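You operate a simulated robot arm through the tools that you are given. There is no shell and no other tool. Be economical: measure what you need, move in short steps, check, and stop when the job is done.

You run a simulated robot arm. Do the job below in one go: nothing can be reset, and whatever is moved stays where it is left.

JOB
Take the white funnel out of the oven, then heat the oven up to 120 degrees.
Fine: slide the upper shelf out for it; funnel on the worktop before the drying rack, shelf in, door shut; wait till the display shows 120.

It is judged by the outcome, as a careful person would: the job done as asked, and still so three seconds after it is handed in. It fails if anything else is knocked over, pushed out of place, dropped, spilled or broken.

ROBOT AND FRAMES
A 7-joint arm with a two-finger parallel gripper on a trunk, on a base that drives. Base frame: it is fixed to the floor where the robot stands at the start and does not move with it; the origin is under the middle of the robot, x ahead of it, y to its left, z up. Units: mm, rad, N and s.
Its first joint turns from -2.007 to 2.007 rad. Places, roughly: bath drain lever [700, 500, 900]; cold tap lever [900, 600, 900]; oven dial [500, -200, 1400]; oven door [500, 0, 1100]; oven panel [500, -100, 1400]; oven switch [500, 100, 1400]; pure tap lever [900, 900, 900]; upper oven shelf [700, -100, 1100]; worktop before the drying rack [600, 1300, 800]. Payload 3.91 kg.
Tool frame: the origin (TCP) lies between the finger pads and is the grasp point; the fingertips stand 30 mm ahead of it; z points along the fingers, y is the line along which they close. The gripper opens to 110 mm. The fingers are 20 mm wide and 10 mm thick; the gripper's body (48 by 112 mm) begins 55 mm behind the TCP.
Orientation is that of the tool frame in the base frame, as [roll, pitch, yaw] about the fixed x, y, z axes, in that order (R = Rz(yaw) Ry(pitch) Rx(roll)). With the fingers straight down and closing along the base's y, the tool's x points along the base's -x, its y along +y and its z along -z.

CONTROLS
- The arm moves only by the tool apply_moves. Its argument "motion" is text: rows parted by semicolons, each of 7 numbers parted by spaces: the shift along the tool's x, y, z in mm, then the turn, a rotation vector about the tool's x, y, z in degrees, then the gripper command, from -1 (shut) to 1 (fully open), values between in proportion. In form: x y z rx ry rz grip; .... A call has 1 to 12 rows; each row shifts and turns the commanded pose from where the row before left it, along the tool's axes as they then stand. A row lasts 0.2 s, in which the tool goes at most 50 mm and 0.15 rad; a call with a longer step from one row to the next is refused whole, and so is a gripper value outside its range. A pose out of reach is approached as far as the arm can. The call stops where the force on the tool passes 40 N (or 10 N more than at its start, if that is more) or the arm is blocked; 0.2 s more then pass. Each finger travels about 153 mm/s and halts on what it meets, pressing with about 37 N; the grip force reading is that of the motor and also rises with nothing between the fingers. The clock runs only during rows and for 0.2 s after the last one: add rows that do not move to give the fingers time. It gives the time, the measured TCP pose, the force on the tool (base axes), the opening and the grip force at its end, in the units of the frame above (readings bear some noise), with the torque about the TCP (base axes, N m) and any sound that the robot's microphone picked up.
- Cameras (640 x 400 px; columns grow to the right, rows downward): "scene" is now at [214.9, 154, 1493.5]; the picture's right is [-0.58, -0.82, 0.00], its down [-0.44, 0.31, -0.84] and it looks along [0.69, -0.49, -0.54] (base axes); focal length 214 px, centre (320, 200). "wrist" rides on the gripper at [72, 17, -103] in the tool frame; the picture's right is [-0.23, 0.97, 0.00], its down [-0.76, -0.18, -0.62] and it looks along [-0.61, -0.14, 0.78] (tool axes); focal length 222 px, centre (320, 200). There is no depth. A picture from a camera that has moved, and an enlarged one, comes with that camera's place and axes in the base frame and with its lens.
- camera(camera): a new picture of that camera. The clock stands still meanwhile.
- move_column(by): slides the trunk up (or, below 0, down) by that many mm; the arm and the scene camera ride with it, the base frame stays. It gives what a move gives, with no picture.
- base_move(legs): drives the robot by 1 to 6 legs, each [ahead, left, turn to the left] in mm, mm and rad, along the robot's own axes; the way and the turn of a leg run together, so that a leg with both is an arc; at most 1500 mm and 3.142 rad a leg. The arm and the cameras ride along, it lands a little off, and it stops where it bumps. It gives what a move gives.
- head_to(pan, tilt): turns the head with the scene camera to pan (to the left, within 1.396 rad either way) and tilt (down, from -0.506 to 1.204), counted from straight ahead of the robot. It gives what a move gives.
- close_up(camera, box): a new picture of the part [left, top, right, bottom] of that camera's present view, enlarged. The clock stands still meanwhile.
- close_job(): hands the job in; it is judged then, once.

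Go step by step. Nothing tells you exact positions but the pictures and the camera data: compare them with the known pose of the tool, close in by small moves and look again before you grip or let go. The budget is 120 turns and 82 pictures, counting those below and the enlarged ones. Unless the task says otherwise, let go and move clear before handing in, and close with one line.

The tools are called after ">>>" by a JSON object that holds its "fn" and its "kwargs". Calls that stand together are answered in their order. apply_moves: Moves the arm, as the interface text tells. Its arguments: {"type":"object","properties":{"motion":{"type":"string"}},"required":["motion"]} The other tools are called the same way: move_column (by) slides the trunk up or down; base_move (legs) drives the base; head_to (pan, tilt) turns the head that bears the scene camera; camera (camera) takes a picture; close_up (camera, box) takes an enlarged picture of a part of a camera's view; close_job () hands the job in.

At the start:

```text
t: 0.0
tool_pos: [661.6, -79.4, 1504.3]
ee_rot: [3.141, 0.0, 3.142]
contact_force: [0.4, -0.4, 0.4]
wrist_torque: [-0.01, 0.01, 0.03]
finger_gap: 110.0
grasp_force: 0.2
trunk travel left (down, up): [-825.0, 165.0]
robot x, y, heading: [-1.2, -1.1, 0.0]
head pan, tilt: [-0.616, 0.569]
```

scene: 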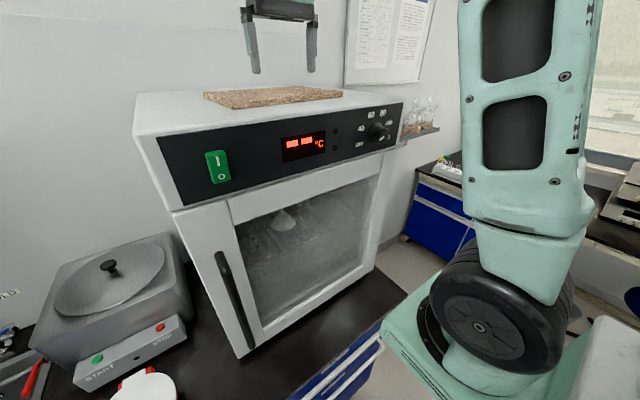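
wrist: 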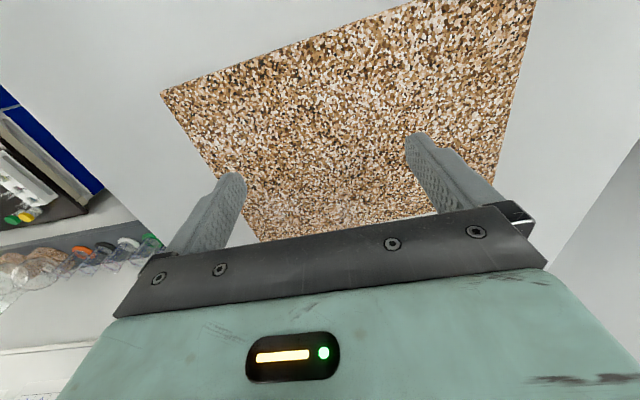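

I see the oven ahead, its handle on the left edge of the door (hinge on the right), a green switch, a display and a dial. I look closer before moving.

>>> {"fn": "close_up", "kwargs": {"camera": "scene", "box": [140, 80, 440, 268]}}

>>> {"fn": "close_up", "kwargs": {"camera": "scene", "box": [170, 180, 410, 360]}}

>>> {"fn": "head_to", "kwargs": {"pan": 0.9, "tilt": 0.6}}

>>> {"fn": "camera", "kwargs": {"camera": "scene"}}

```text
2.13 times, centred on (290, 174) of scene
camera zoom: at [214.9, 154.0, 1493.5], right [-0.58, -0.82, 0.0], down [-0.44, 0.31, -0.84], along [0.69, -0.49, -0.54], focal length 456 px, centre (384, 255)
```

zoom: 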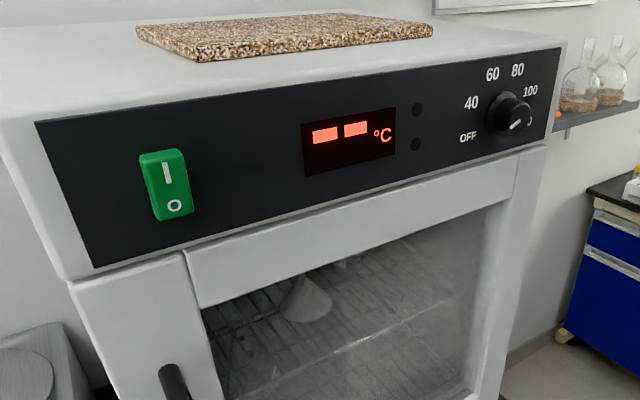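

```text
2.22 times, centred on (290, 270) of scene
camera zoom: at [214.9, 154.0, 1493.5], right [-0.58, -0.82, 0.0], down [-0.44, 0.31, -0.84], along [0.69, -0.49, -0.54], focal length 477 px, centre (387, 44)
```

zoom: 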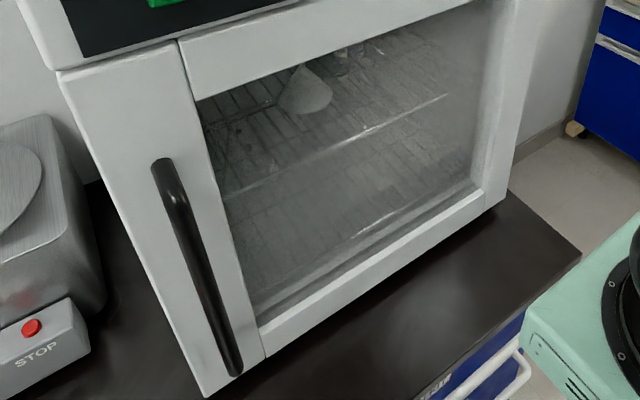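

```text
t: 1.6
tool_pos: [661.5, -79.8, 1504.3]
ee_rot: [3.14, 0.001, 3.141]
contact_force: [-1.4, -0.1, -0.4]
wrist_torque: [-0.03, -0.03, -0.03]
finger_gap: 109.7
grasp_force: 0.0
trunk travel left (down, up): [-825.0, 165.0]
robot x, y, heading: [2.9, 1.8, -0.002]
head pan, tilt: [0.901, 0.6]
```

```text
77 pictures are left
camera scene: at [196.9, 274.8, 1490.6], right [0.78, -0.62, 0.0], down [-0.35, -0.44, -0.83], along [0.51, 0.65, -0.56], focal length 214 px, centre (320, 200)
```

scene: 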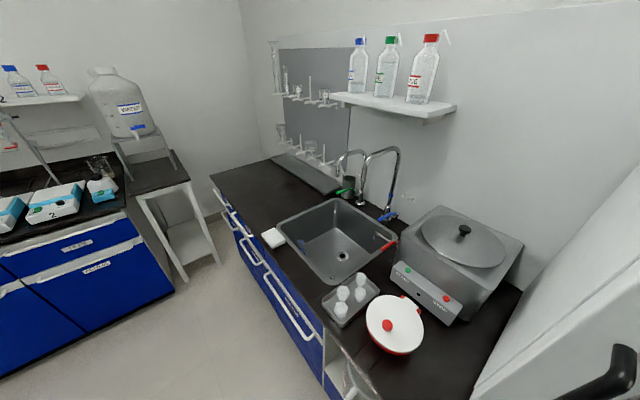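

The drying rack stands at the far left end of the worktop, with free black top before it. I check the dial and switch closely, then back the robot off and to the left for the door's swing.

>>> {"fn": "base_move", "kwargs": {"legs": [[-300, 0, 0], [0, 350, 0]]}}

>>> {"fn": "head_to", "kwargs": {"pan": -0.5, "tilt": 0.45}}

>>> {"fn": "camera", "kwargs": {"camera": "scene"}}

```text
t: 5.5
tool_pos: [360.8, 273.2, 1504.2]
ee_rot: [-3.14, 0.0, 3.139]
contact_force: [0.2, -0.1, 1.1]
wrist_torque: [0.04, -0.02, 0.01]
finger_gap: 110.1
grasp_force: 0.0
trunk travel left (down, up): [-825.0, 165.0]
robot x, y, heading: [-297.6, 352.3, -0.005]
head pan, tilt: [0.901, 0.6]
```

```text
t: 7.1
tool_pos: [362.4, 272.5, 1505.2]
ee_rot: [-3.14, 0.001, 3.141]
contact_force: [0.2, -0.4, -0.3]
wrist_torque: [0.03, 0.02, -0.02]
finger_gap: 110.3
grasp_force: 0.1
trunk travel left (down, up): [-825.0, 165.0]
robot x, y, heading: [-298.8, 353.4, 0.001]
head pan, tilt: [-0.499, 0.45]
```

```text
76 pictures are left
camera scene: at [-76.6, 514.5, 1504.2], right [-0.48, -0.88, 0.0], down [-0.38, 0.21, -0.9], along [0.79, -0.43, -0.44], focal length 214 px, centre (320, 200)
```

scene: 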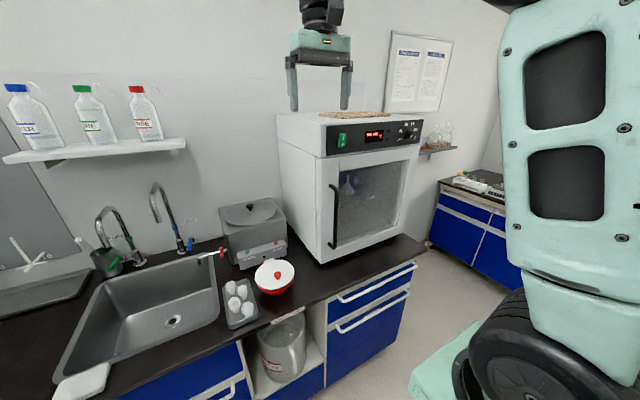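

Triangulating from both views puts the handle near x 500, y 145, z 950–1245. A zoom now for precision.

>>> {"fn": "close_up", "kwargs": {"camera": "scene", "box": [270, 110, 430, 270]}}

>>> {"fn": "close_up", "kwargs": {"camera": "scene", "box": [322, 115, 422, 155]}}

```text
2.50 times, centred on (350, 190) of scene
camera zoom: at [-76.6, 514.5, 1504.2], right [-0.48, -0.88, 0.0], down [-0.38, 0.21, -0.9], along [0.79, -0.43, -0.44], focal length 536 px, centre (245, 225)
```

zoom: 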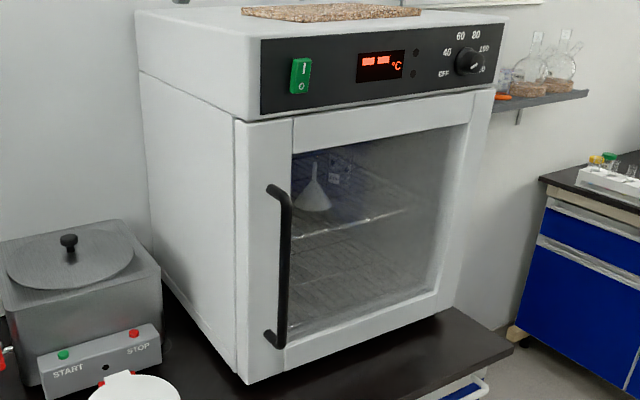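

```text
6.40 times, centred on (372, 135) of scene
camera zoom: at [-76.6, 514.5, 1504.2], right [-0.48, -0.88, 0.0], down [-0.38, 0.21, -0.9], along [0.79, -0.43, -0.44], focal length 1373 px, centre (-13, 616)
```

zoom: 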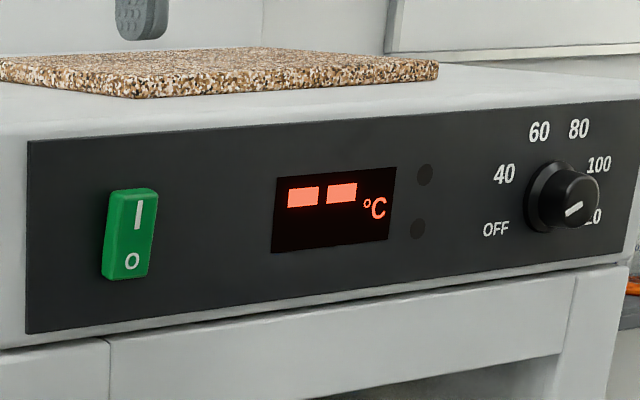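

The funnel stands stem up near the front of the upper shelf; the dial is at OFF. I turn the tool to horizontal (pointing at the oven).

>>> {"fn": "apply_moves", "kwargs": {"motion": "0 0 0 0 -8.18 0 1;0 0 0 0 -8.18 0 1;0 0 0 0 -8.18 0 1;0 0 0 0 -8.18 0 1;0 0 0 0 -8.18 0 1;0 0 0 0 -8.18 0 1;0 0 0 0 -8.18 0 1;0 0 0 0 -8.18 0 1;0 0 0 0 -8.18 0 1;0 0 0 0 -8.18 0 1;0 0 0 0 -8.2 0 1"}}

>>> {"fn": "move_column", "kwargs": {"by": -395}}

>>> {"fn": "camera", "kwargs": {"camera": "scene"}}

>>> {"fn": "camera", "kwargs": {"camera": "wrist"}}

```text
t: 9.5
tool_pos: [370.7, 271.1, 1501.5]
ee_rot: [-0.62, 1.569, -0.624]
contact_force: [0.6, -0.4, -0.8]
wrist_torque: [0.0, 0.01, 0.0]
finger_gap: 110.0
grasp_force: 0.0
out of reach, approached as far as the arm can: row 9, 10
trunk travel left (down, up): [-825.0, 165.0]
robot x, y, heading: [-299.1, 353.5, -0.002]
head pan, tilt: [-0.499, 0.45]
```

```text
t: 13.3
tool_pos: [371.0, 269.7, 1108.0]
ee_rot: [-2.141, 1.57, -2.141]
contact_force: [0.0, 0.6, 0.2]
wrist_torque: [-0.02, -0.02, 0.01]
finger_gap: 109.8
grasp_force: 0.0
trunk travel left (down, up): [-430.0, 560.0]
robot x, y, heading: [-299.6, 351.8, -0.004]
head pan, tilt: [-0.499, 0.45]
```

```text
73 pictures are left
camera scene: at [-76.7, 514.4, 1109.2], right [-0.48, -0.88, 0.0], down [-0.38, 0.21, -0.9], along [0.79, -0.43, -0.44], focal length 214 px, centre (320, 200)
```

scene: 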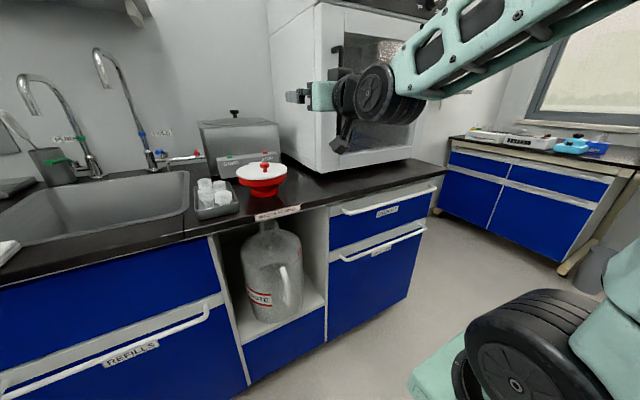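

```text
72 pictures are left
camera wrist: at [265.9, 287.5, 1034.8], right [0.0, 0.97, 0.23], down [-0.62, -0.18, 0.76], along [0.78, -0.14, 0.61], focal length 222 px, centre (320, 200)
```

wrist: 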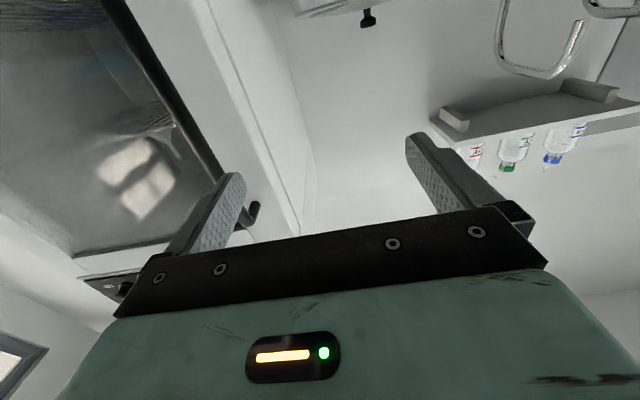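

The handle bar is at about x 480, y 147. I shift right in line with it, then forward.

>>> {"fn": "apply_moves", "kwargs": {"motion": "0 -42 0 0 0 0 1;0 -42 0 0 0 0 1;0 -40 0 0 0 0 1;0 0 30 0 0 0 1;0 0 30 0 0 0 1;0 0 0 0 0 0 1"}}

>>> {"fn": "camera", "kwargs": {"camera": "wrist"}}

>>> {"fn": "close_up", "kwargs": {"camera": "scene", "box": [260, 0, 460, 190]}}

```text
t: 14.7
tool_pos: [431.2, 145.6, 1107.1]
ee_rot: [-1.559, 1.57, -1.563]
contact_force: [0.0, 0.5, -0.3]
wrist_torque: [-0.02, 0.0, 0.02]
finger_gap: 110.1
grasp_force: 0.1
trunk travel left (down, up): [-430.0, 560.0]
robot x, y, heading: [-300.5, 356.5, -0.006]
head pan, tilt: [-0.499, 0.45]
```

```text
71 pictures are left
camera wrist: at [326.1, 162.5, 1034.8], right [0.0, 0.97, 0.23], down [-0.62, -0.18, 0.76], along [0.78, -0.14, 0.61], focal length 222 px, centre (320, 200)
```

wrist: 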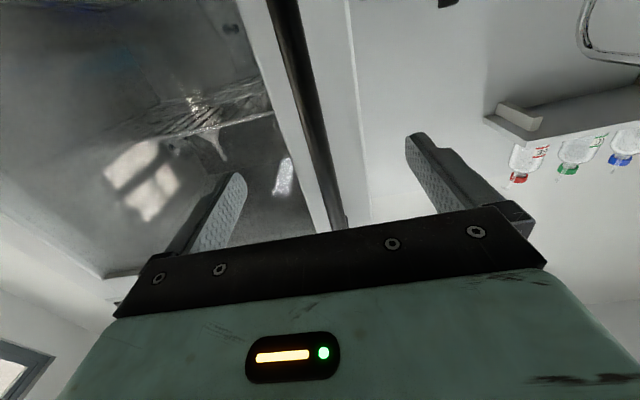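

```text
2.11 times, centred on (360, 95) of scene
camera zoom: at [-76.7, 514.4, 1109.2], right [-0.48, -0.88, 0.0], down [-0.38, 0.21, -0.9], along [0.79, -0.43, -0.44], focal length 452 px, centre (236, 421)
```

zoom: 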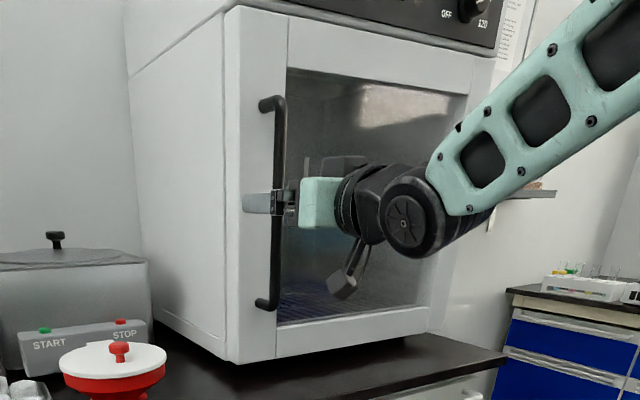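

The bar lies between the fingers. I go forward 45 mm and close on it.

>>> {"fn": "apply_moves", "kwargs": {"motion": "0 0 25 0 0 0 1;0 0 20 0 0 0 1;0 0 0 0 0 0 -1;0 0 0 0 0 0 -1;0 0 0 0 0 0 -1"}}

>>> {"fn": "camera", "kwargs": {"camera": "wrist"}}

```text
t: 15.9
tool_pos: [476.5, 144.3, 1107.3]
ee_rot: [-2.479, 1.569, -2.482]
contact_force: [0.8, -5.1, 1.6]
wrist_torque: [-0.07, 0.09, -0.02]
finger_gap: 15.9
grasp_force: 45.5
trunk travel left (down, up): [-430.0, 560.0]
robot x, y, heading: [-296.7, 354.0, -0.003]
head pan, tilt: [-0.499, 0.45]
```

```text
69 pictures are left
camera wrist: at [370.6, 162.2, 1034.8], right [0.0, 0.97, 0.23], down [-0.62, -0.18, 0.76], along [0.78, -0.14, 0.61], focal length 222 px, centre (320, 200)
```

wrist: 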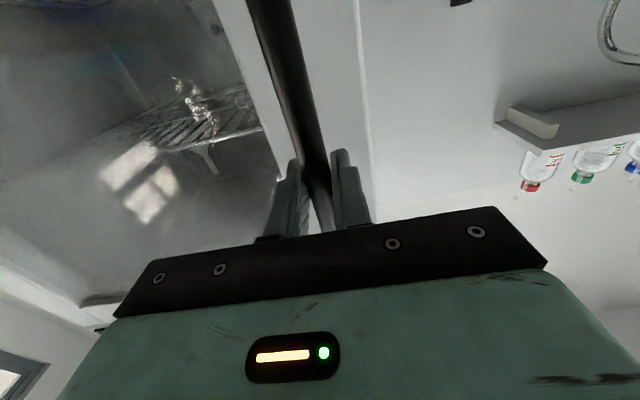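

Gripped (16 mm bar). I pull along the door's arc, turning with it; first a short bit.

>>> {"fn": "apply_moves", "kwargs": {"motion": "0 -2.4 -14 -2 0 0 -1;0 -2.4 -14 -2 0 0 -1;0 -2.4 -14 -2 0 0 -1"}}

```text
t: 16.7
tool_pos: [434.1, 137.8, 1106.9]
ee_rot: [-0.915, 1.57, -0.807]
contact_force: [-0.6, 0.9, 4.2]
wrist_torque: [0.03, 0.65, -0.05]
finger_gap: 15.6
grasp_force: 44.9
trunk travel left (down, up): [-430.0, 560.0]
robot x, y, heading: [-297.3, 353.8, -0.003]
head pan, tilt: [-0.499, 0.45]
```

Opens freely. I continue along the arc.

>>> {"fn": "apply_moves", "kwargs": {"motion": "0 -4.8 -28.2 -4 0 0 -1;0 -4.8 -28.2 -4 0 0 -1;0 -4.8 -28.2 -4 0 0 -1;0 -4.8 -28.2 -4 0 0 -1;0 -4.8 -28.2 -4 0 0 -1;0 -4.8 -28.2 -4 0 0 -1"}}

>>> {"fn": "camera", "kwargs": {"camera": "scene"}}

```text
t: 17.7
tool_pos: [324.8, 101.0, 1107.0]
ee_rot: [-2.801, 1.57, -2.397]
contact_force: [-2.6, 7.4, 0.9]
wrist_torque: [-0.05, 0.16, 0.25]
finger_gap: 15.9
grasp_force: 45.2
trunk travel left (down, up): [-430.0, 560.0]
robot x, y, heading: [-300.6, 350.3, -0.003]
head pan, tilt: [-0.499, 0.45]
stopped in row 5: the force on the tool passed its limit (the readings are from after the stop); the commanded pose is now the measured one
```

```text
68 pictures are left
camera scene: at [-77.2, 515.2, 1109.3], right [-0.48, -0.88, 0.0], down [-0.38, 0.21, -0.9], along [0.79, -0.43, -0.43], focal length 214 px, centre (320, 200)
```

scene: 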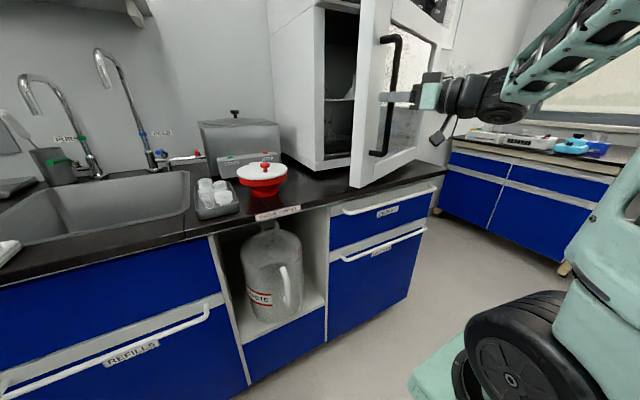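

The door is about 23° open; my arc radius was slightly off. I continue with the corrected arc.

>>> {"fn": "apply_moves", "kwargs": {"motion": "0 -3 -27.4 -4 0 0 -1;0 -3 -27.4 -4 0 0 -1;0 -3 -27.4 -4 0 0 -1;0 -3 -27.4 -4 0 0 -1;0 -3 -27.4 -4 0 0 -1"}}

```text
t: 18.6
tool_pos: [248.6, 51.5, 1106.6]
ee_rot: [-2.869, 1.571, -2.23]
contact_force: [-6.1, 7.9, 3.9]
wrist_torque: [-0.19, 0.11, 0.13]
finger_gap: 15.4
grasp_force: 45.0
trunk travel left (down, up): [-430.0, 560.0]
robot x, y, heading: [-299.0, 352.6, -0.003]
head pan, tilt: [-0.499, 0.45]
stopped in row 4: the force on the tool passed its limit (the readings are from after the stop); the commanded pose is now the measured one
```

The door is about 37° open. I release, withdraw from the handle and slide past the door's free edge.

>>> {"fn": "apply_moves", "kwargs": {"motion": "0 0 0 0 0 0 1;0 0 0 0 0 0 1;0 0 0 0 0 0 1;0 0 -35 0 0 0 1;0 0 -40 0 0 0 1;0 30 0 8 0 0 0;0 35 0 8 0 0 -1;0 35 0 8 0 0 -1;0 35 0 8 0 0 -1"}}

>>> {"fn": "camera", "kwargs": {"camera": "scene"}}

```text
t: 20.6
tool_pos: [130.4, 42.0, 1066.6]
ee_rot: [2.946, 1.569, 3.074]
contact_force: [-0.5, -0.4, -0.9]
wrist_torque: [0.0, 0.0, 0.02]
finger_gap: 0.0
grasp_force: 36.9
out of reach, approached as far as the arm can: row 8, 9
trunk travel left (down, up): [-430.0, 560.0]
robot x, y, heading: [-302.3, 354.6, -0.002]
head pan, tilt: [-0.499, 0.45]
```

```text
67 pictures are left
camera scene: at [-77.2, 515.2, 1109.3], right [-0.48, -0.88, 0.0], down [-0.38, 0.21, -0.9], along [0.79, -0.43, -0.44], focal length 214 px, centre (320, 200)
```

scene: 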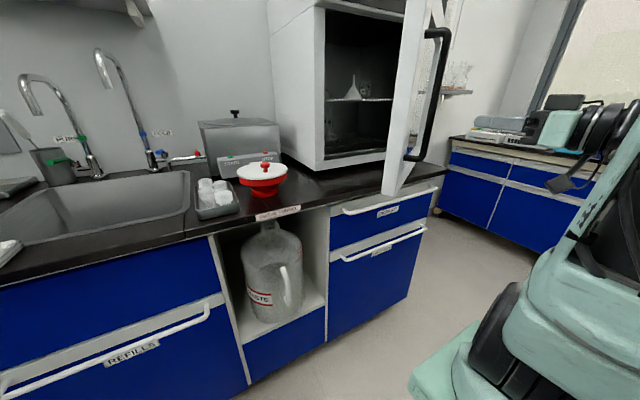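

The arm is folded too close to the trunk for the turn. I back the base 150 mm so that the arm has room, then go round the door's edge.

>>> {"fn": "base_move", "kwargs": {"legs": [[-150, 0, 0]]}}

>>> {"fn": "apply_moves", "kwargs": {"motion": "-10 40 0 8 0 0 -1;-10 40 20 8 0 0 -1;-10 40 30 8 0 0 -1;-10 40 30 8 0 0 -1;0 0 0 0 0 0 -1"}}

>>> {"fn": "camera", "kwargs": {"camera": "scene"}}

```text
t: 21.4
tool_pos: [128.3, 38.9, 1066.3]
ee_rot: [2.885, 1.569, 3.014]
contact_force: [0.1, -0.2, 0.3]
wrist_torque: [0.0, 0.01, -0.03]
finger_gap: 0.0
grasp_force: 36.5
trunk travel left (down, up): [-430.0, 560.0]
robot x, y, heading: [-298.5, 351.3, -0.005]
head pan, tilt: [-0.499, 0.45]
stopped in leg 1: the robot was blocked; the commanded pose is now the measured one
```

```text
refused: row 3 steps farther than a row can; nothing moved
```

```text
66 pictures are left
camera scene: at [-78.8, 514.2, 1109.2], right [-0.48, -0.88, 0.0], down [-0.38, 0.21, -0.9], along [0.79, -0.43, -0.44], focal length 214 px, centre (320, 200)
```

scene: 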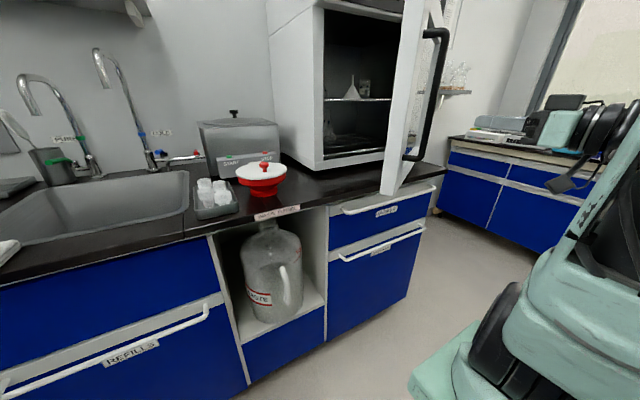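

Something blocks the robot behind, so I drive left instead, carrying the tool past the door's edge.

>>> {"fn": "base_move", "kwargs": {"legs": [[0, 180, 0]]}}

>>> {"fn": "apply_moves", "kwargs": {"motion": "0 0 40 8 0 0 -1;0 10 40 8 0 0 -1;0 20 30 8 0 0 -1;0 20 20 8 0 0 -1;0 20 0 8 0 0 -1;0 0 0 0 0 0 -1"}}

>>> {"fn": "camera", "kwargs": {"camera": "scene"}}

```text
t: 22.9
tool_pos: [129.8, 221.9, 1065.6]
ee_rot: [2.799, 1.57, 2.925]
contact_force: [0.2, -0.4, -0.1]
wrist_torque: [-0.02, -0.03, -0.03]
finger_gap: 0.2
grasp_force: 37.1
trunk travel left (down, up): [-430.0, 560.0]
robot x, y, heading: [-302.4, 537.0, -0.004]
head pan, tilt: [-0.499, 0.45]
```

```text
t: 24.3
tool_pos: [289.9, 227.4, 1039.5]
ee_rot: [-2.592, 1.568, 3.121]
contact_force: [-0.4, -0.2, 0.9]
wrist_torque: [0.04, -0.02, 0.04]
finger_gap: 0.0
grasp_force: 36.9
out of reach, approached as far as the arm can: row 1, 2, 3
trunk travel left (down, up): [-430.0, 560.0]
robot x, y, heading: [-300.6, 531.7, 0.001]
head pan, tilt: [-0.499, 0.45]
```

```text
65 pictures are left
camera scene: at [-77.8, 695.4, 1109.2], right [-0.48, -0.88, 0.0], down [-0.38, 0.21, -0.9], along [0.79, -0.43, -0.44], focal length 214 px, centre (320, 200)
```

scene: 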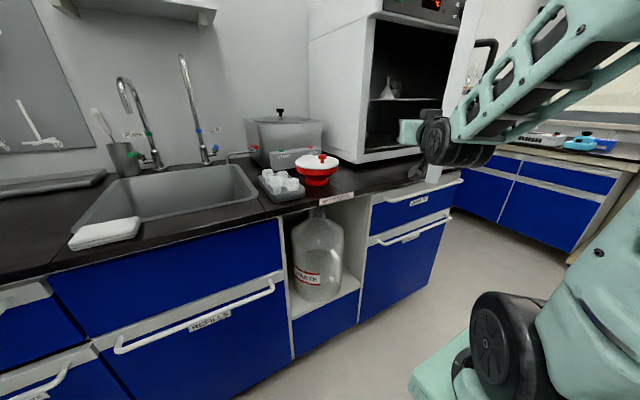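

Now past the edge, pointing yaw −33°. I turn further to about −60° and check.

>>> {"fn": "apply_moves", "kwargs": {"motion": "0 -15 8 7 0 0 -1;0 -15 8 7 0 0 -1;0 -15 8 7 0 0 -1;0 -15 8 7 0 0 -1;0 0 0 0 0 0 -1"}}

>>> {"fn": "camera", "kwargs": {"camera": "wrist"}}

>>> {"fn": "close_up", "kwargs": {"camera": "scene", "box": [340, 0, 540, 190]}}

```text
t: 25.5
tool_pos: [270.5, 161.9, 1040.3]
ee_rot: [-2.14, 1.569, 3.081]
contact_force: [0.4, 0.4, -0.4]
wrist_torque: [0.0, -0.02, 0.03]
finger_gap: 0.0
grasp_force: 37.4
trunk travel left (down, up): [-430.0, 560.0]
robot x, y, heading: [-303.5, 531.3, -0.005]
head pan, tilt: [-0.499, 0.45]
```

```text
64 pictures are left
camera wrist: at [234.9, 259.9, 967.5], right [0.85, 0.47, 0.23], down [-0.46, 0.46, 0.76], along [0.26, -0.75, 0.61], focal length 222 px, centre (320, 200)
```

wrist: 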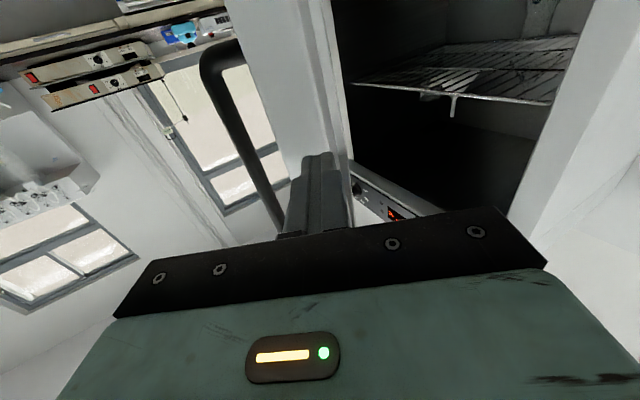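

```text
2.11 times, centred on (440, 95) of scene
camera zoom: at [-77.8, 695.4, 1109.2], right [-0.48, -0.88, 0.0], down [-0.38, 0.21, -0.9], along [0.79, -0.43, -0.44], focal length 452 px, centre (67, 421)
```

zoom: 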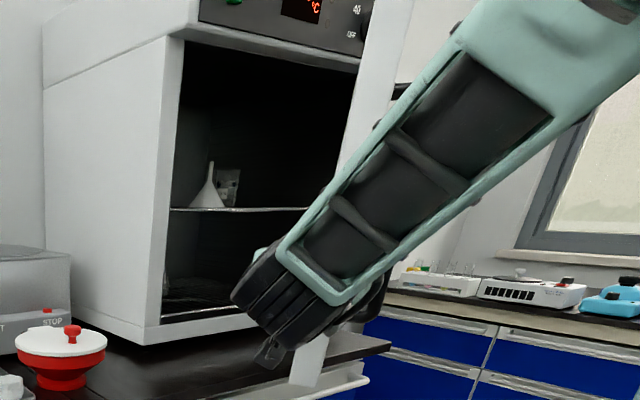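

The fingers now line up with the door's edge. I shift sideways to the inner side, go in, then push the door's inner face outward.

>>> {"fn": "apply_moves", "kwargs": {"motion": "0 25 0 0 0 0 -1;0 25 0 0 0 0 -1;0 5 40 0 0 0 -1;0 5 40 0 0 0 -1;0 0 0 0 0 0 -1"}}

>>> {"fn": "camera", "kwargs": {"camera": "wrist"}}

```text
t: 26.7
tool_pos: [365.0, 121.8, 1039.1]
ee_rot: [-2.368, 1.569, 2.853]
contact_force: [0.2, -0.1, 0.2]
wrist_torque: [0.0, 0.02, 0.0]
finger_gap: 0.0
grasp_force: 37.5
trunk travel left (down, up): [-430.0, 560.0]
robot x, y, heading: [-302.3, 533.1, -0.008]
head pan, tilt: [-0.499, 0.45]
```

```text
62 pictures are left
camera wrist: at [327.5, 220.0, 967.7], right [0.85, 0.47, 0.23], down [-0.46, 0.46, 0.76], along [0.26, -0.75, 0.61], focal length 222 px, centre (320, 200)
```

wrist: 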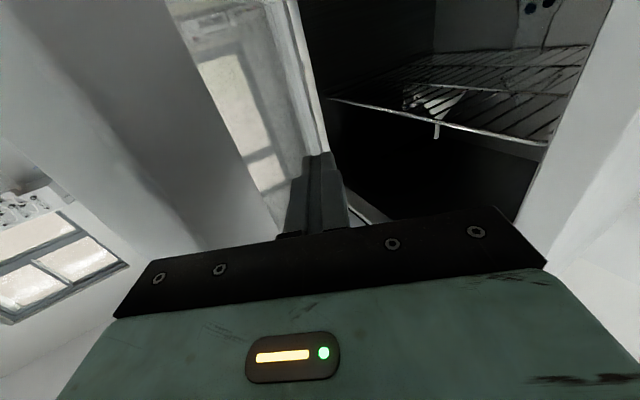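

The fingers are inside the door's edge. I push the inner face outward along its arc.

>>> {"fn": "apply_moves", "kwargs": {"motion": "0 -29 5 0 0 0 -1;0 -29 5 0 0 0 -1;0 -29 5 0 0 0 -1;0 -32 6 0 0 0 -1;0 -32 6 0 0 0 -1;0 -32 6 0 0 0 -1;0 -32 6 0 0 0 -1;0 0 0 0 0 0 -1"}}

>>> {"fn": "camera", "kwargs": {"camera": "wrist"}}

```text
t: 28.5
tool_pos: [193.9, -18.0, 1039.8]
ee_rot: [-2.454, 1.569, 2.768]
contact_force: [-0.2, -0.7, -0.3]
wrist_torque: [0.01, 0.0, 0.0]
finger_gap: 0.2
grasp_force: 37.1
trunk travel left (down, up): [-430.0, 560.0]
robot x, y, heading: [-301.3, 535.6, 0.001]
head pan, tilt: [-0.499, 0.45]
```

```text
61 pictures are left
camera wrist: at [157.4, 80.2, 968.1], right [0.85, 0.47, 0.23], down [-0.46, 0.46, 0.76], along [0.26, -0.75, 0.61], focal length 222 px, centre (320, 200)
```

wrist: 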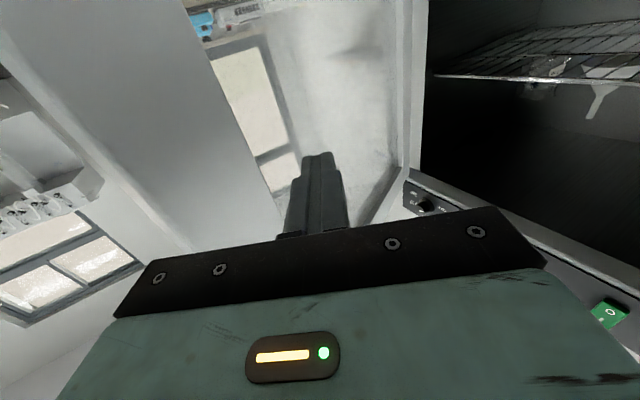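

Door follows nicely. I keep pushing to about 100°.

>>> {"fn": "apply_moves", "kwargs": {"motion": "0 -28 24 0 0 0 -1;0 -28 24 0 0 0 -1;0 -28 24 0 0 0 -1;0 -28 24 0 0 0 -1;0 -28 24 0 0 0 -1;0 -15 28 0 0 0 -1;0 -15 28 0 0 0 -1;0 0 0 0 0 0 -1"}}

>>> {"fn": "camera", "kwargs": {"camera": "scene"}}

```text
t: 30.3
tool_pos: [131.0, -254.0, 1039.3]
ee_rot: [-2.404, 1.57, 2.817]
contact_force: [0.3, 0.2, -0.4]
wrist_torque: [-0.02, -0.01, -0.01]
finger_gap: 0.0
grasp_force: 36.8
trunk travel left (down, up): [-430.0, 560.0]
robot x, y, heading: [-302.8, 532.8, -0.005]
head pan, tilt: [-0.499, 0.45]
```

```text
60 pictures are left
camera scene: at [-77.8, 695.4, 1109.2], right [-0.48, -0.88, 0.0], down [-0.38, 0.21, -0.9], along [0.79, -0.43, -0.44], focal length 214 px, centre (320, 200)
```

scene: 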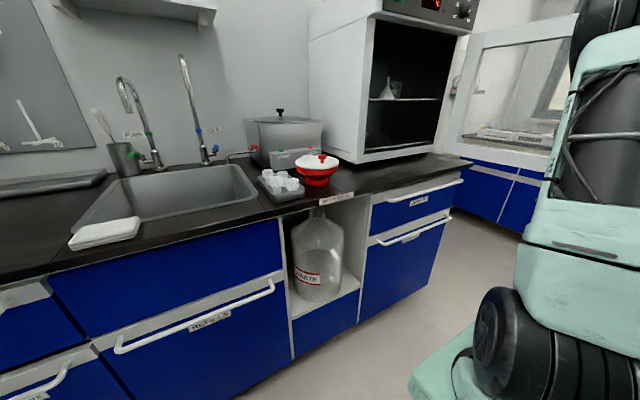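

The door is open past 90°. I look at the shelf and funnel closely, and draw the tool back.

>>> {"fn": "close_up", "kwargs": {"camera": "scene", "box": [350, 0, 480, 165]}}

>>> {"fn": "apply_moves", "kwargs": {"motion": "0 0 -45 0 0 0 -1;0 0 -45 0 0 0 -1;0 45 0 -8 0 0 -1;0 45 0 -8 0 0 -1;0 45 0 -8 0 0 -1;0 45 0 -8 0 0 -1;0 0 0 0 0 0 -1"}}

>>> {"fn": "move_column", "kwargs": {"by": 250}}

>>> {"fn": "camera", "kwargs": {"camera": "scene"}}

```text
2.42 times, centred on (415, 82) of scene
camera zoom: at [-77.8, 695.4, 1109.2], right [-0.48, -0.88, 0.0], down [-0.38, 0.21, -0.9], along [0.79, -0.43, -0.44], focal length 520 px, centre (90, 485)
```

zoom: 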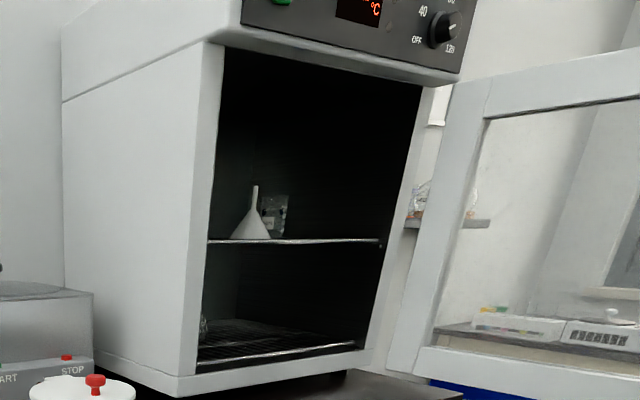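

```text
t: 31.9
tool_pos: [221.6, -57.9, 1039.9]
ee_rot: [-2.998, 1.569, 2.784]
contact_force: [0.1, 0.2, 0.9]
wrist_torque: [-0.03, 0.02, -0.01]
finger_gap: 0.1
grasp_force: 37.2
trunk travel left (down, up): [-430.0, 560.0]
robot x, y, heading: [-301.5, 535.6, -0.004]
head pan, tilt: [-0.499, 0.45]
```

```text
t: 34.5
tool_pos: [221.6, -57.3, 1289.3]
ee_rot: [-2.879, 1.57, 2.901]
contact_force: [-0.7, 0.1, 0.9]
wrist_torque: [-0.02, 0.05, 0.02]
finger_gap: 0.0
grasp_force: 37.2
trunk travel left (down, up): [-680.0, 310.0]
robot x, y, heading: [-298.3, 532.1, -0.004]
head pan, tilt: [-0.499, 0.45]
```

```text
58 pictures are left
camera scene: at [-77.8, 695.4, 1359.1], right [-0.48, -0.88, 0.0], down [-0.38, 0.21, -0.9], along [0.79, -0.43, -0.44], focal length 214 px, centre (320, 200)
```

scene: 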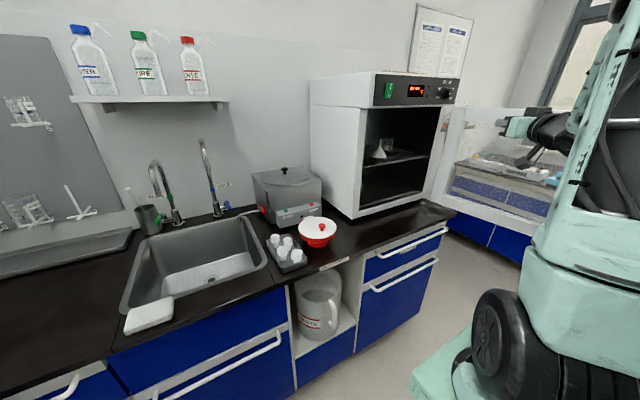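

>>> {"fn": "close_up", "kwargs": {"camera": "scene", "box": [355, 95, 445, 215]}}

>>> {"fn": "close_up", "kwargs": {"camera": "scene", "box": [365, 125, 435, 170]}}

>>> {"fn": "camera", "kwargs": {"camera": "wrist"}}

```text
3.33 times, centred on (400, 155) of scene
camera zoom: at [-77.8, 695.4, 1359.1], right [-0.48, -0.88, 0.0], down [-0.38, 0.21, -0.9], along [0.79, -0.43, -0.44], focal length 715 px, centre (53, 350)
```

zoom: 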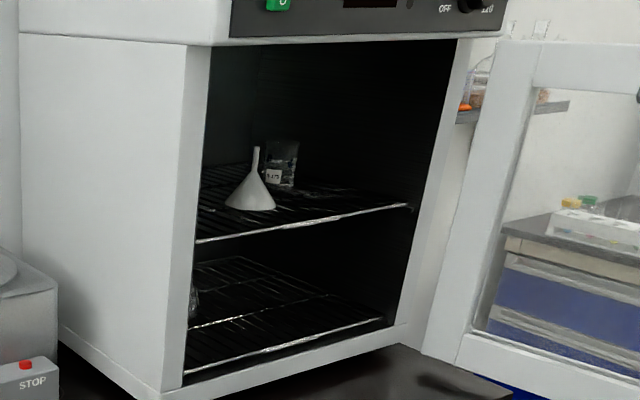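

```text
8.89 times, centred on (400, 148) of scene
camera zoom: at [-77.8, 695.4, 1359.1], right [-0.48, -0.88, 0.0], down [-0.38, 0.21, -0.9], along [0.79, -0.43, -0.44], focal length 1906 px, centre (-391, 667)
```

zoom: 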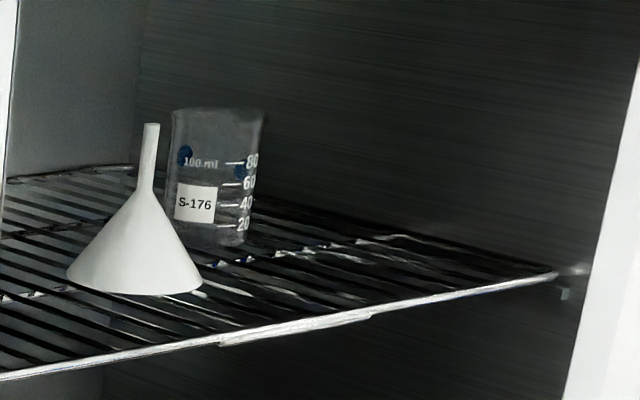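

```text
55 pictures are left
camera wrist: at [137.5, 6.8, 1218.2], right [0.47, 0.85, 0.23], down [-0.63, 0.14, 0.76], along [0.62, -0.5, 0.61], focal length 222 px, centre (320, 200)
```

wrist: 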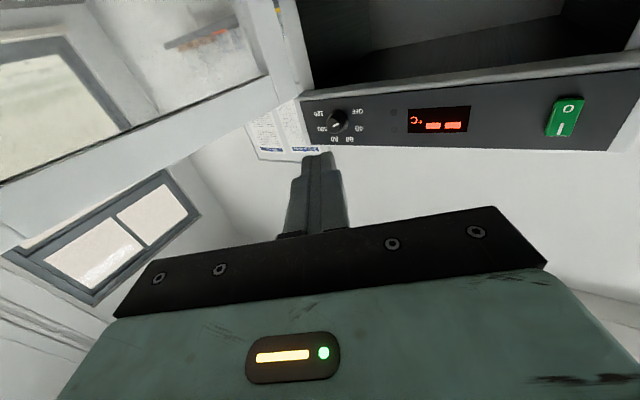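

The shelf's front wire is at about x 575, z 1093, centre y −55; funnel stem at about (668, −29), top z 1180; a beaker stands behind it. I bring the tool straight and left, then drive right and roll the fingers to close vertically.

>>> {"fn": "apply_moves", "kwargs": {"motion": "0 40 10 -7.2 0 0 -1;0 40 10 -7.2 0 0 -1;0 40 10 -7.2 0 0 -1;0 40 10 -7.2 0 0 -1;0 0 0 0 0 0 -1"}}

>>> {"fn": "base_move", "kwargs": {"legs": [[0, -210, 0]]}}

>>> {"fn": "apply_moves", "kwargs": {"motion": "0 0 0 0 0 8.18 -0.3;0 0 0 0 0 8.18 -0.3;0 0 0 0 0 8.18 -0.3;0 0 0 0 0 8.18 -0.3;0 0 0 0 0 8.18 -0.3;0 0 0 0 0 8.18 -0.3;0 0 0 0 0 8.18 -0.3;0 0 0 0 0 8.18 -0.3;0 0 0 0 0 8.18 -0.3;0 0 0 0 0 8.18 -0.3;0 0 0 0 0 8.2 -0.3"}}

>>> {"fn": "camera", "kwargs": {"camera": "scene"}}

```text
t: 35.7
tool_pos: [307.0, 82.4, 1290.0]
ee_rot: [2.905, 1.569, 2.905]
contact_force: [0.2, 0.6, -1.1]
wrist_torque: [0.0, 0.05, 0.01]
finger_gap: 0.0
grasp_force: 37.1
trunk travel left (down, up): [-680.0, 310.0]
robot x, y, heading: [-300.4, 534.3, -0.003]
head pan, tilt: [-0.499, 0.45]
```

```text
t: 37.3
tool_pos: [307.5, -129.6, 1291.0]
ee_rot: [2.927, 1.569, 2.926]
contact_force: [-0.2, 0.1, 0.4]
wrist_torque: [-0.03, 0.01, -0.01]
finger_gap: 0.0
grasp_force: 36.9
trunk travel left (down, up): [-680.0, 310.0]
robot x, y, heading: [-301.1, 326.7, -0.005]
head pan, tilt: [-0.499, 0.45]
```

```text
t: 39.7
tool_pos: [306.9, -129.3, 1291.1]
ee_rot: [1.574, 0.0, 1.571]
contact_force: [-0.6, 0.1, -0.7]
wrist_torque: [0.01, -0.02, 0.02]
finger_gap: 38.5
grasp_force: 0.2
trunk travel left (down, up): [-680.0, 310.0]
robot x, y, heading: [-299.5, 324.7, -0.003]
head pan, tilt: [-0.499, 0.45]
```

```text
54 pictures are left
camera scene: at [-78.7, 484.5, 1359.2], right [-0.48, -0.88, 0.0], down [-0.38, 0.21, -0.9], along [0.79, -0.43, -0.44], focal length 214 px, centre (320, 200)
```

scene: 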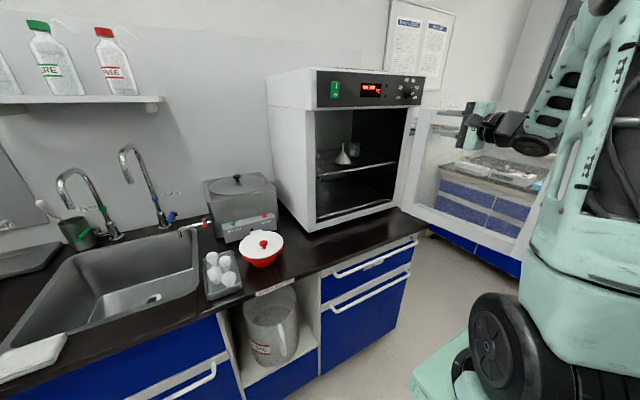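

>>> {"fn": "close_up", "kwargs": {"camera": "scene", "box": [300, 130, 420, 210]}}

>>> {"fn": "move_column", "kwargs": {"by": -196}}

>>> {"fn": "apply_moves", "kwargs": {"motion": "40 0 0 0 0 0 -0.3;38 0 30 0 0 0 -0.3;0 0 45 0 0 0 -0.3;0 0 45 0 0 0 -0.3;0 0 40 0 0 0 -0.3;0 0 0 0 0 0 -0.3"}}

>>> {"fn": "camera", "kwargs": {"camera": "wrist"}}

>>> {"fn": "close_up", "kwargs": {"camera": "scene", "box": [300, 30, 460, 190]}}

```text
5.00 times, centred on (360, 170) of scene
camera zoom: at [-78.7, 484.5, 1359.2], right [-0.48, -0.88, 0.0], down [-0.38, 0.21, -0.9], along [0.79, -0.43, -0.44], focal length 1072 px, centre (120, 350)
```

zoom: 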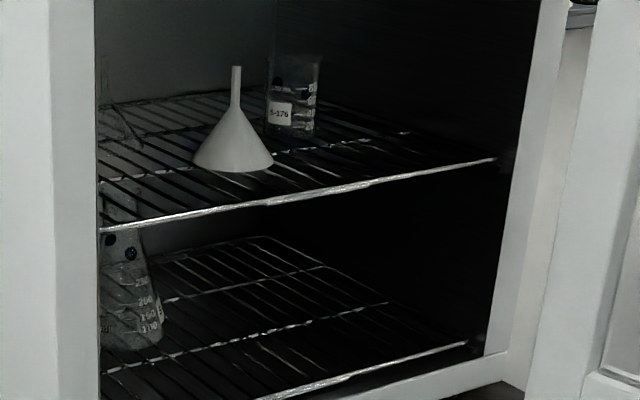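

```text
t: 41.9
tool_pos: [307.7, -129.7, 1095.1]
ee_rot: [1.573, 0.0, 1.571]
contact_force: [0.4, 1.0, 0.0]
wrist_torque: [0.0, 0.01, 0.0]
finger_gap: 38.6
grasp_force: 0.0
trunk travel left (down, up): [-484.0, 506.0]
robot x, y, heading: [-305.6, 328.8, -0.007]
head pan, tilt: [-0.499, 0.45]
```

```text
t: 43.2
tool_pos: [467.2, -49.6, 1092.4]
ee_rot: [1.573, 0.0, 1.571]
contact_force: [0.0, -0.3, 0.5]
wrist_torque: [0.01, 0.0, 0.02]
finger_gap: 38.5
grasp_force: 0.1
trunk travel left (down, up): [-484.0, 506.0]
robot x, y, heading: [-302.4, 323.6, -0.007]
head pan, tilt: [-0.499, 0.45]
```

```text
52 pictures are left
camera wrist: at [363.4, 21.7, 1110.5], right [0.0, -0.23, 0.97], down [-0.62, -0.76, -0.18], along [0.78, -0.61, -0.14], focal length 222 px, centre (320, 200)
```

wrist: 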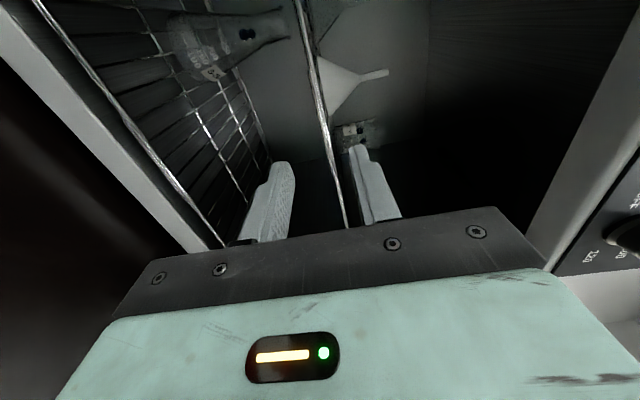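

```text
2.50 times, centred on (380, 110) of scene
camera zoom: at [-78.8, 484.6, 1163.2], right [-0.48, -0.88, 0.0], down [-0.38, 0.21, -0.9], along [0.79, -0.43, -0.44], focal length 536 px, centre (170, 425)
```

zoom: 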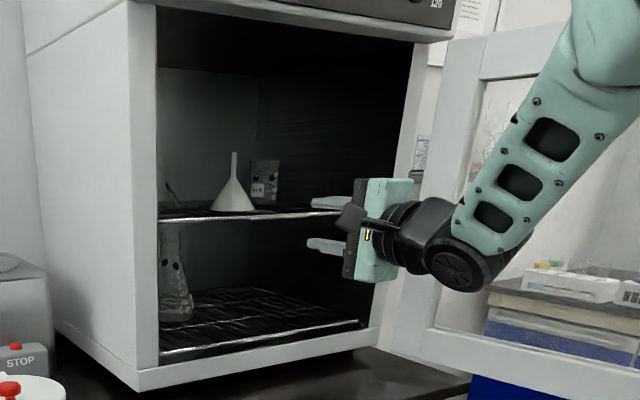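

The shelf's front wire (z ≈ 1098, x ≈ 568) lies between the fingers. I raise 5 mm, go in with it between the fingers and close.

>>> {"fn": "apply_moves", "kwargs": {"motion": "0 5 30 0 0 0 -0.3;0 0 30 0 0 0 -0.3;0 0 30 0 0 0 -0.3;0 0 0 0 0 0 -0.3"}}

>>> {"fn": "close_up", "kwargs": {"camera": "scene", "box": [320, 80, 420, 150]}}

>>> {"fn": "camera", "kwargs": {"camera": "wrist"}}

```text
t: 44.2
tool_pos: [558.6, -51.4, 1097.3]
ee_rot: [1.573, 0.0, 1.571]
contact_force: [-0.7, 0.0, 0.5]
wrist_torque: [-0.05, 0.01, 0.02]
finger_gap: 38.5
grasp_force: 0.1
trunk travel left (down, up): [-484.0, 506.0]
robot x, y, heading: [-302.8, 326.7, -0.002]
head pan, tilt: [-0.499, 0.45]
```

```text
5.71 times, centred on (370, 115) of scene
camera zoom: at [-78.7, 484.5, 1163.2], right [-0.48, -0.88, 0.0], down [-0.38, 0.21, -0.9], along [0.79, -0.43, -0.44], focal length 1226 px, centre (34, 686)
```

zoom: 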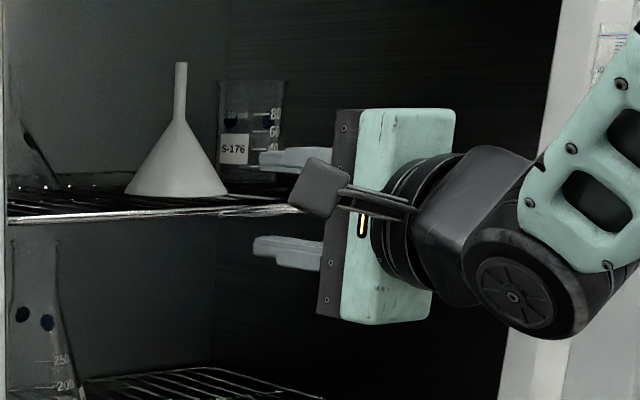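

```text
49 pictures are left
camera wrist: at [453.6, 21.6, 1115.6], right [0.0, -0.23, 0.97], down [-0.62, -0.76, -0.18], along [0.78, -0.61, -0.14], focal length 222 px, centre (320, 200)
```

wrist: 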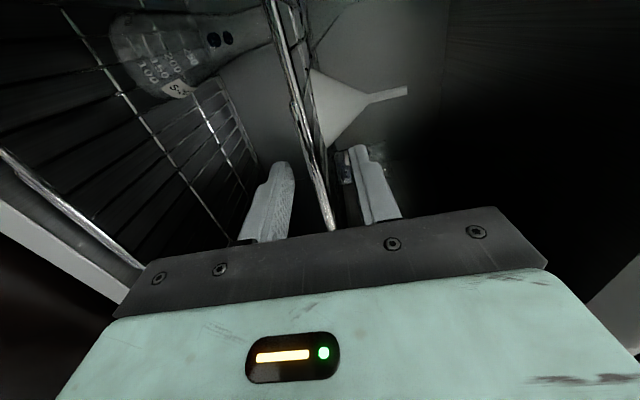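

>>> {"fn": "apply_moves", "kwargs": {"motion": "0 2 8 0 0 0 -0.3;0 0 0 0 0 0 -0.6;0 0 0 0 0 0 -1;0 0 0 0 0 0 -1;0 0 0 0 0 0 -1"}}

>>> {"fn": "close_up", "kwargs": {"camera": "scene", "box": [320, 80, 420, 150]}}

```text
t: 45.5
tool_pos: [565.8, -51.3, 1098.9]
ee_rot: [1.576, -0.002, 1.57]
contact_force: [-15.4, 5.5, -25.6]
wrist_torque: [-0.12, -0.36, 0.1]
finger_gap: 5.7
grasp_force: 45.3
trunk travel left (down, up): [-484.0, 506.0]
robot x, y, heading: [-299.5, 324.9, -0.005]
head pan, tilt: [-0.499, 0.45]
```

```text
5.71 times, centred on (370, 115) of scene
camera zoom: at [-78.4, 484.4, 1162.9], right [-0.48, -0.88, 0.0], down [-0.38, 0.21, -0.9], along [0.79, -0.43, -0.44], focal length 1226 px, centre (34, 686)
```

zoom: 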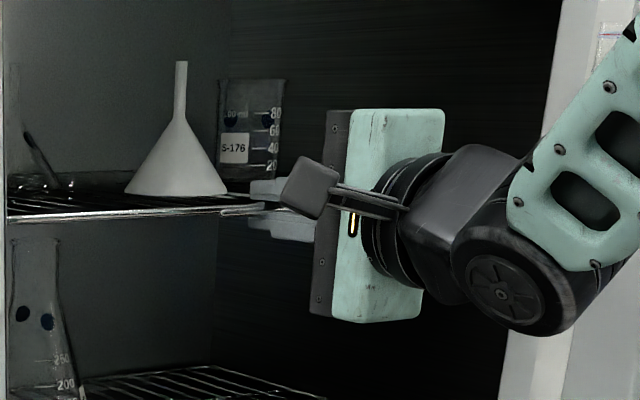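

Gripped. There's some vertical preload, so I ease down 2 mm, then pull the shelf gently outward.

>>> {"fn": "apply_moves", "kwargs": {"motion": "0 -2 0 0 0 0 -1;0 -1 0 0 0 0 -1;0 0 -8 0 0 0 -1;0 0 -10 0 0 0 -1;0 0 -10 0 0 0 -1;0 0 0 0 0 0 -1"}}

>>> {"fn": "close_up", "kwargs": {"camera": "scene", "box": [320, 80, 420, 150]}}

```text
t: 46.9
tool_pos: [537.6, -50.7, 1097.4]
ee_rot: [1.575, 0.001, 1.57]
contact_force: [0.1, 3.7, -18.1]
wrist_torque: [-0.03, 0.03, -0.52]
finger_gap: 5.8
grasp_force: 45.2
trunk travel left (down, up): [-484.0, 506.0]
robot x, y, heading: [-299.7, 324.1, -0.003]
head pan, tilt: [-0.499, 0.45]
```

```text
5.71 times, centred on (370, 115) of scene
camera zoom: at [-78.0, 484.4, 1163.0], right [-0.48, -0.88, 0.0], down [-0.38, 0.21, -0.9], along [0.79, -0.43, -0.44], focal length 1226 px, centre (34, 686)
```

zoom: 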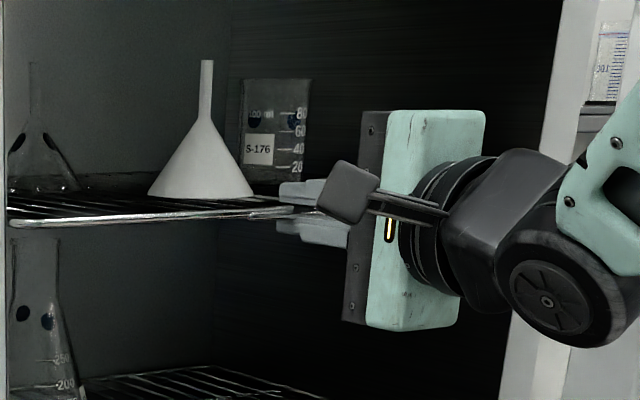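

The shelf slides with everything on it steady. I pull on slowly.

>>> {"fn": "apply_moves", "kwargs": {"motion": "0 -1 -10 0 0 0 -1;0 -1 -12 0 0 0 -1;0 0 -12 0 0 0 -1;0 0 -12 0 0 0 -1;0 0 -12 0 0 0 -1;0 0 -12 0 0 0 -1;0 0 -12 0 0 0 -1;0 0 -12 0 0 0 -1;0 0 -12 0 0 0 -1;0 0 -12 0 0 0 -1;0 0 -6 0 0 0 -1"}}

>>> {"fn": "camera", "kwargs": {"camera": "scene"}}

```text
t: 49.2
tool_pos: [412.8, -51.2, 1097.3]
ee_rot: [1.572, 0.0, 1.571]
contact_force: [1.6, 6.0, -4.9]
wrist_torque: [-0.02, -0.06, 0.79]
finger_gap: 5.7
grasp_force: 44.6
trunk travel left (down, up): [-484.0, 506.0]
robot x, y, heading: [-302.9, 325.4, -0.006]
head pan, tilt: [-0.499, 0.45]
```

```text
46 pictures are left
camera scene: at [-78.5, 484.7, 1163.1], right [-0.48, -0.88, 0.0], down [-0.38, 0.21, -0.9], along [0.79, -0.43, -0.44], focal length 214 px, centre (320, 200)
```

scene: 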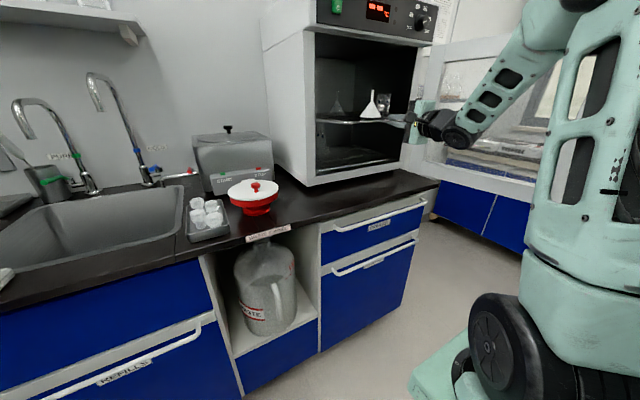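

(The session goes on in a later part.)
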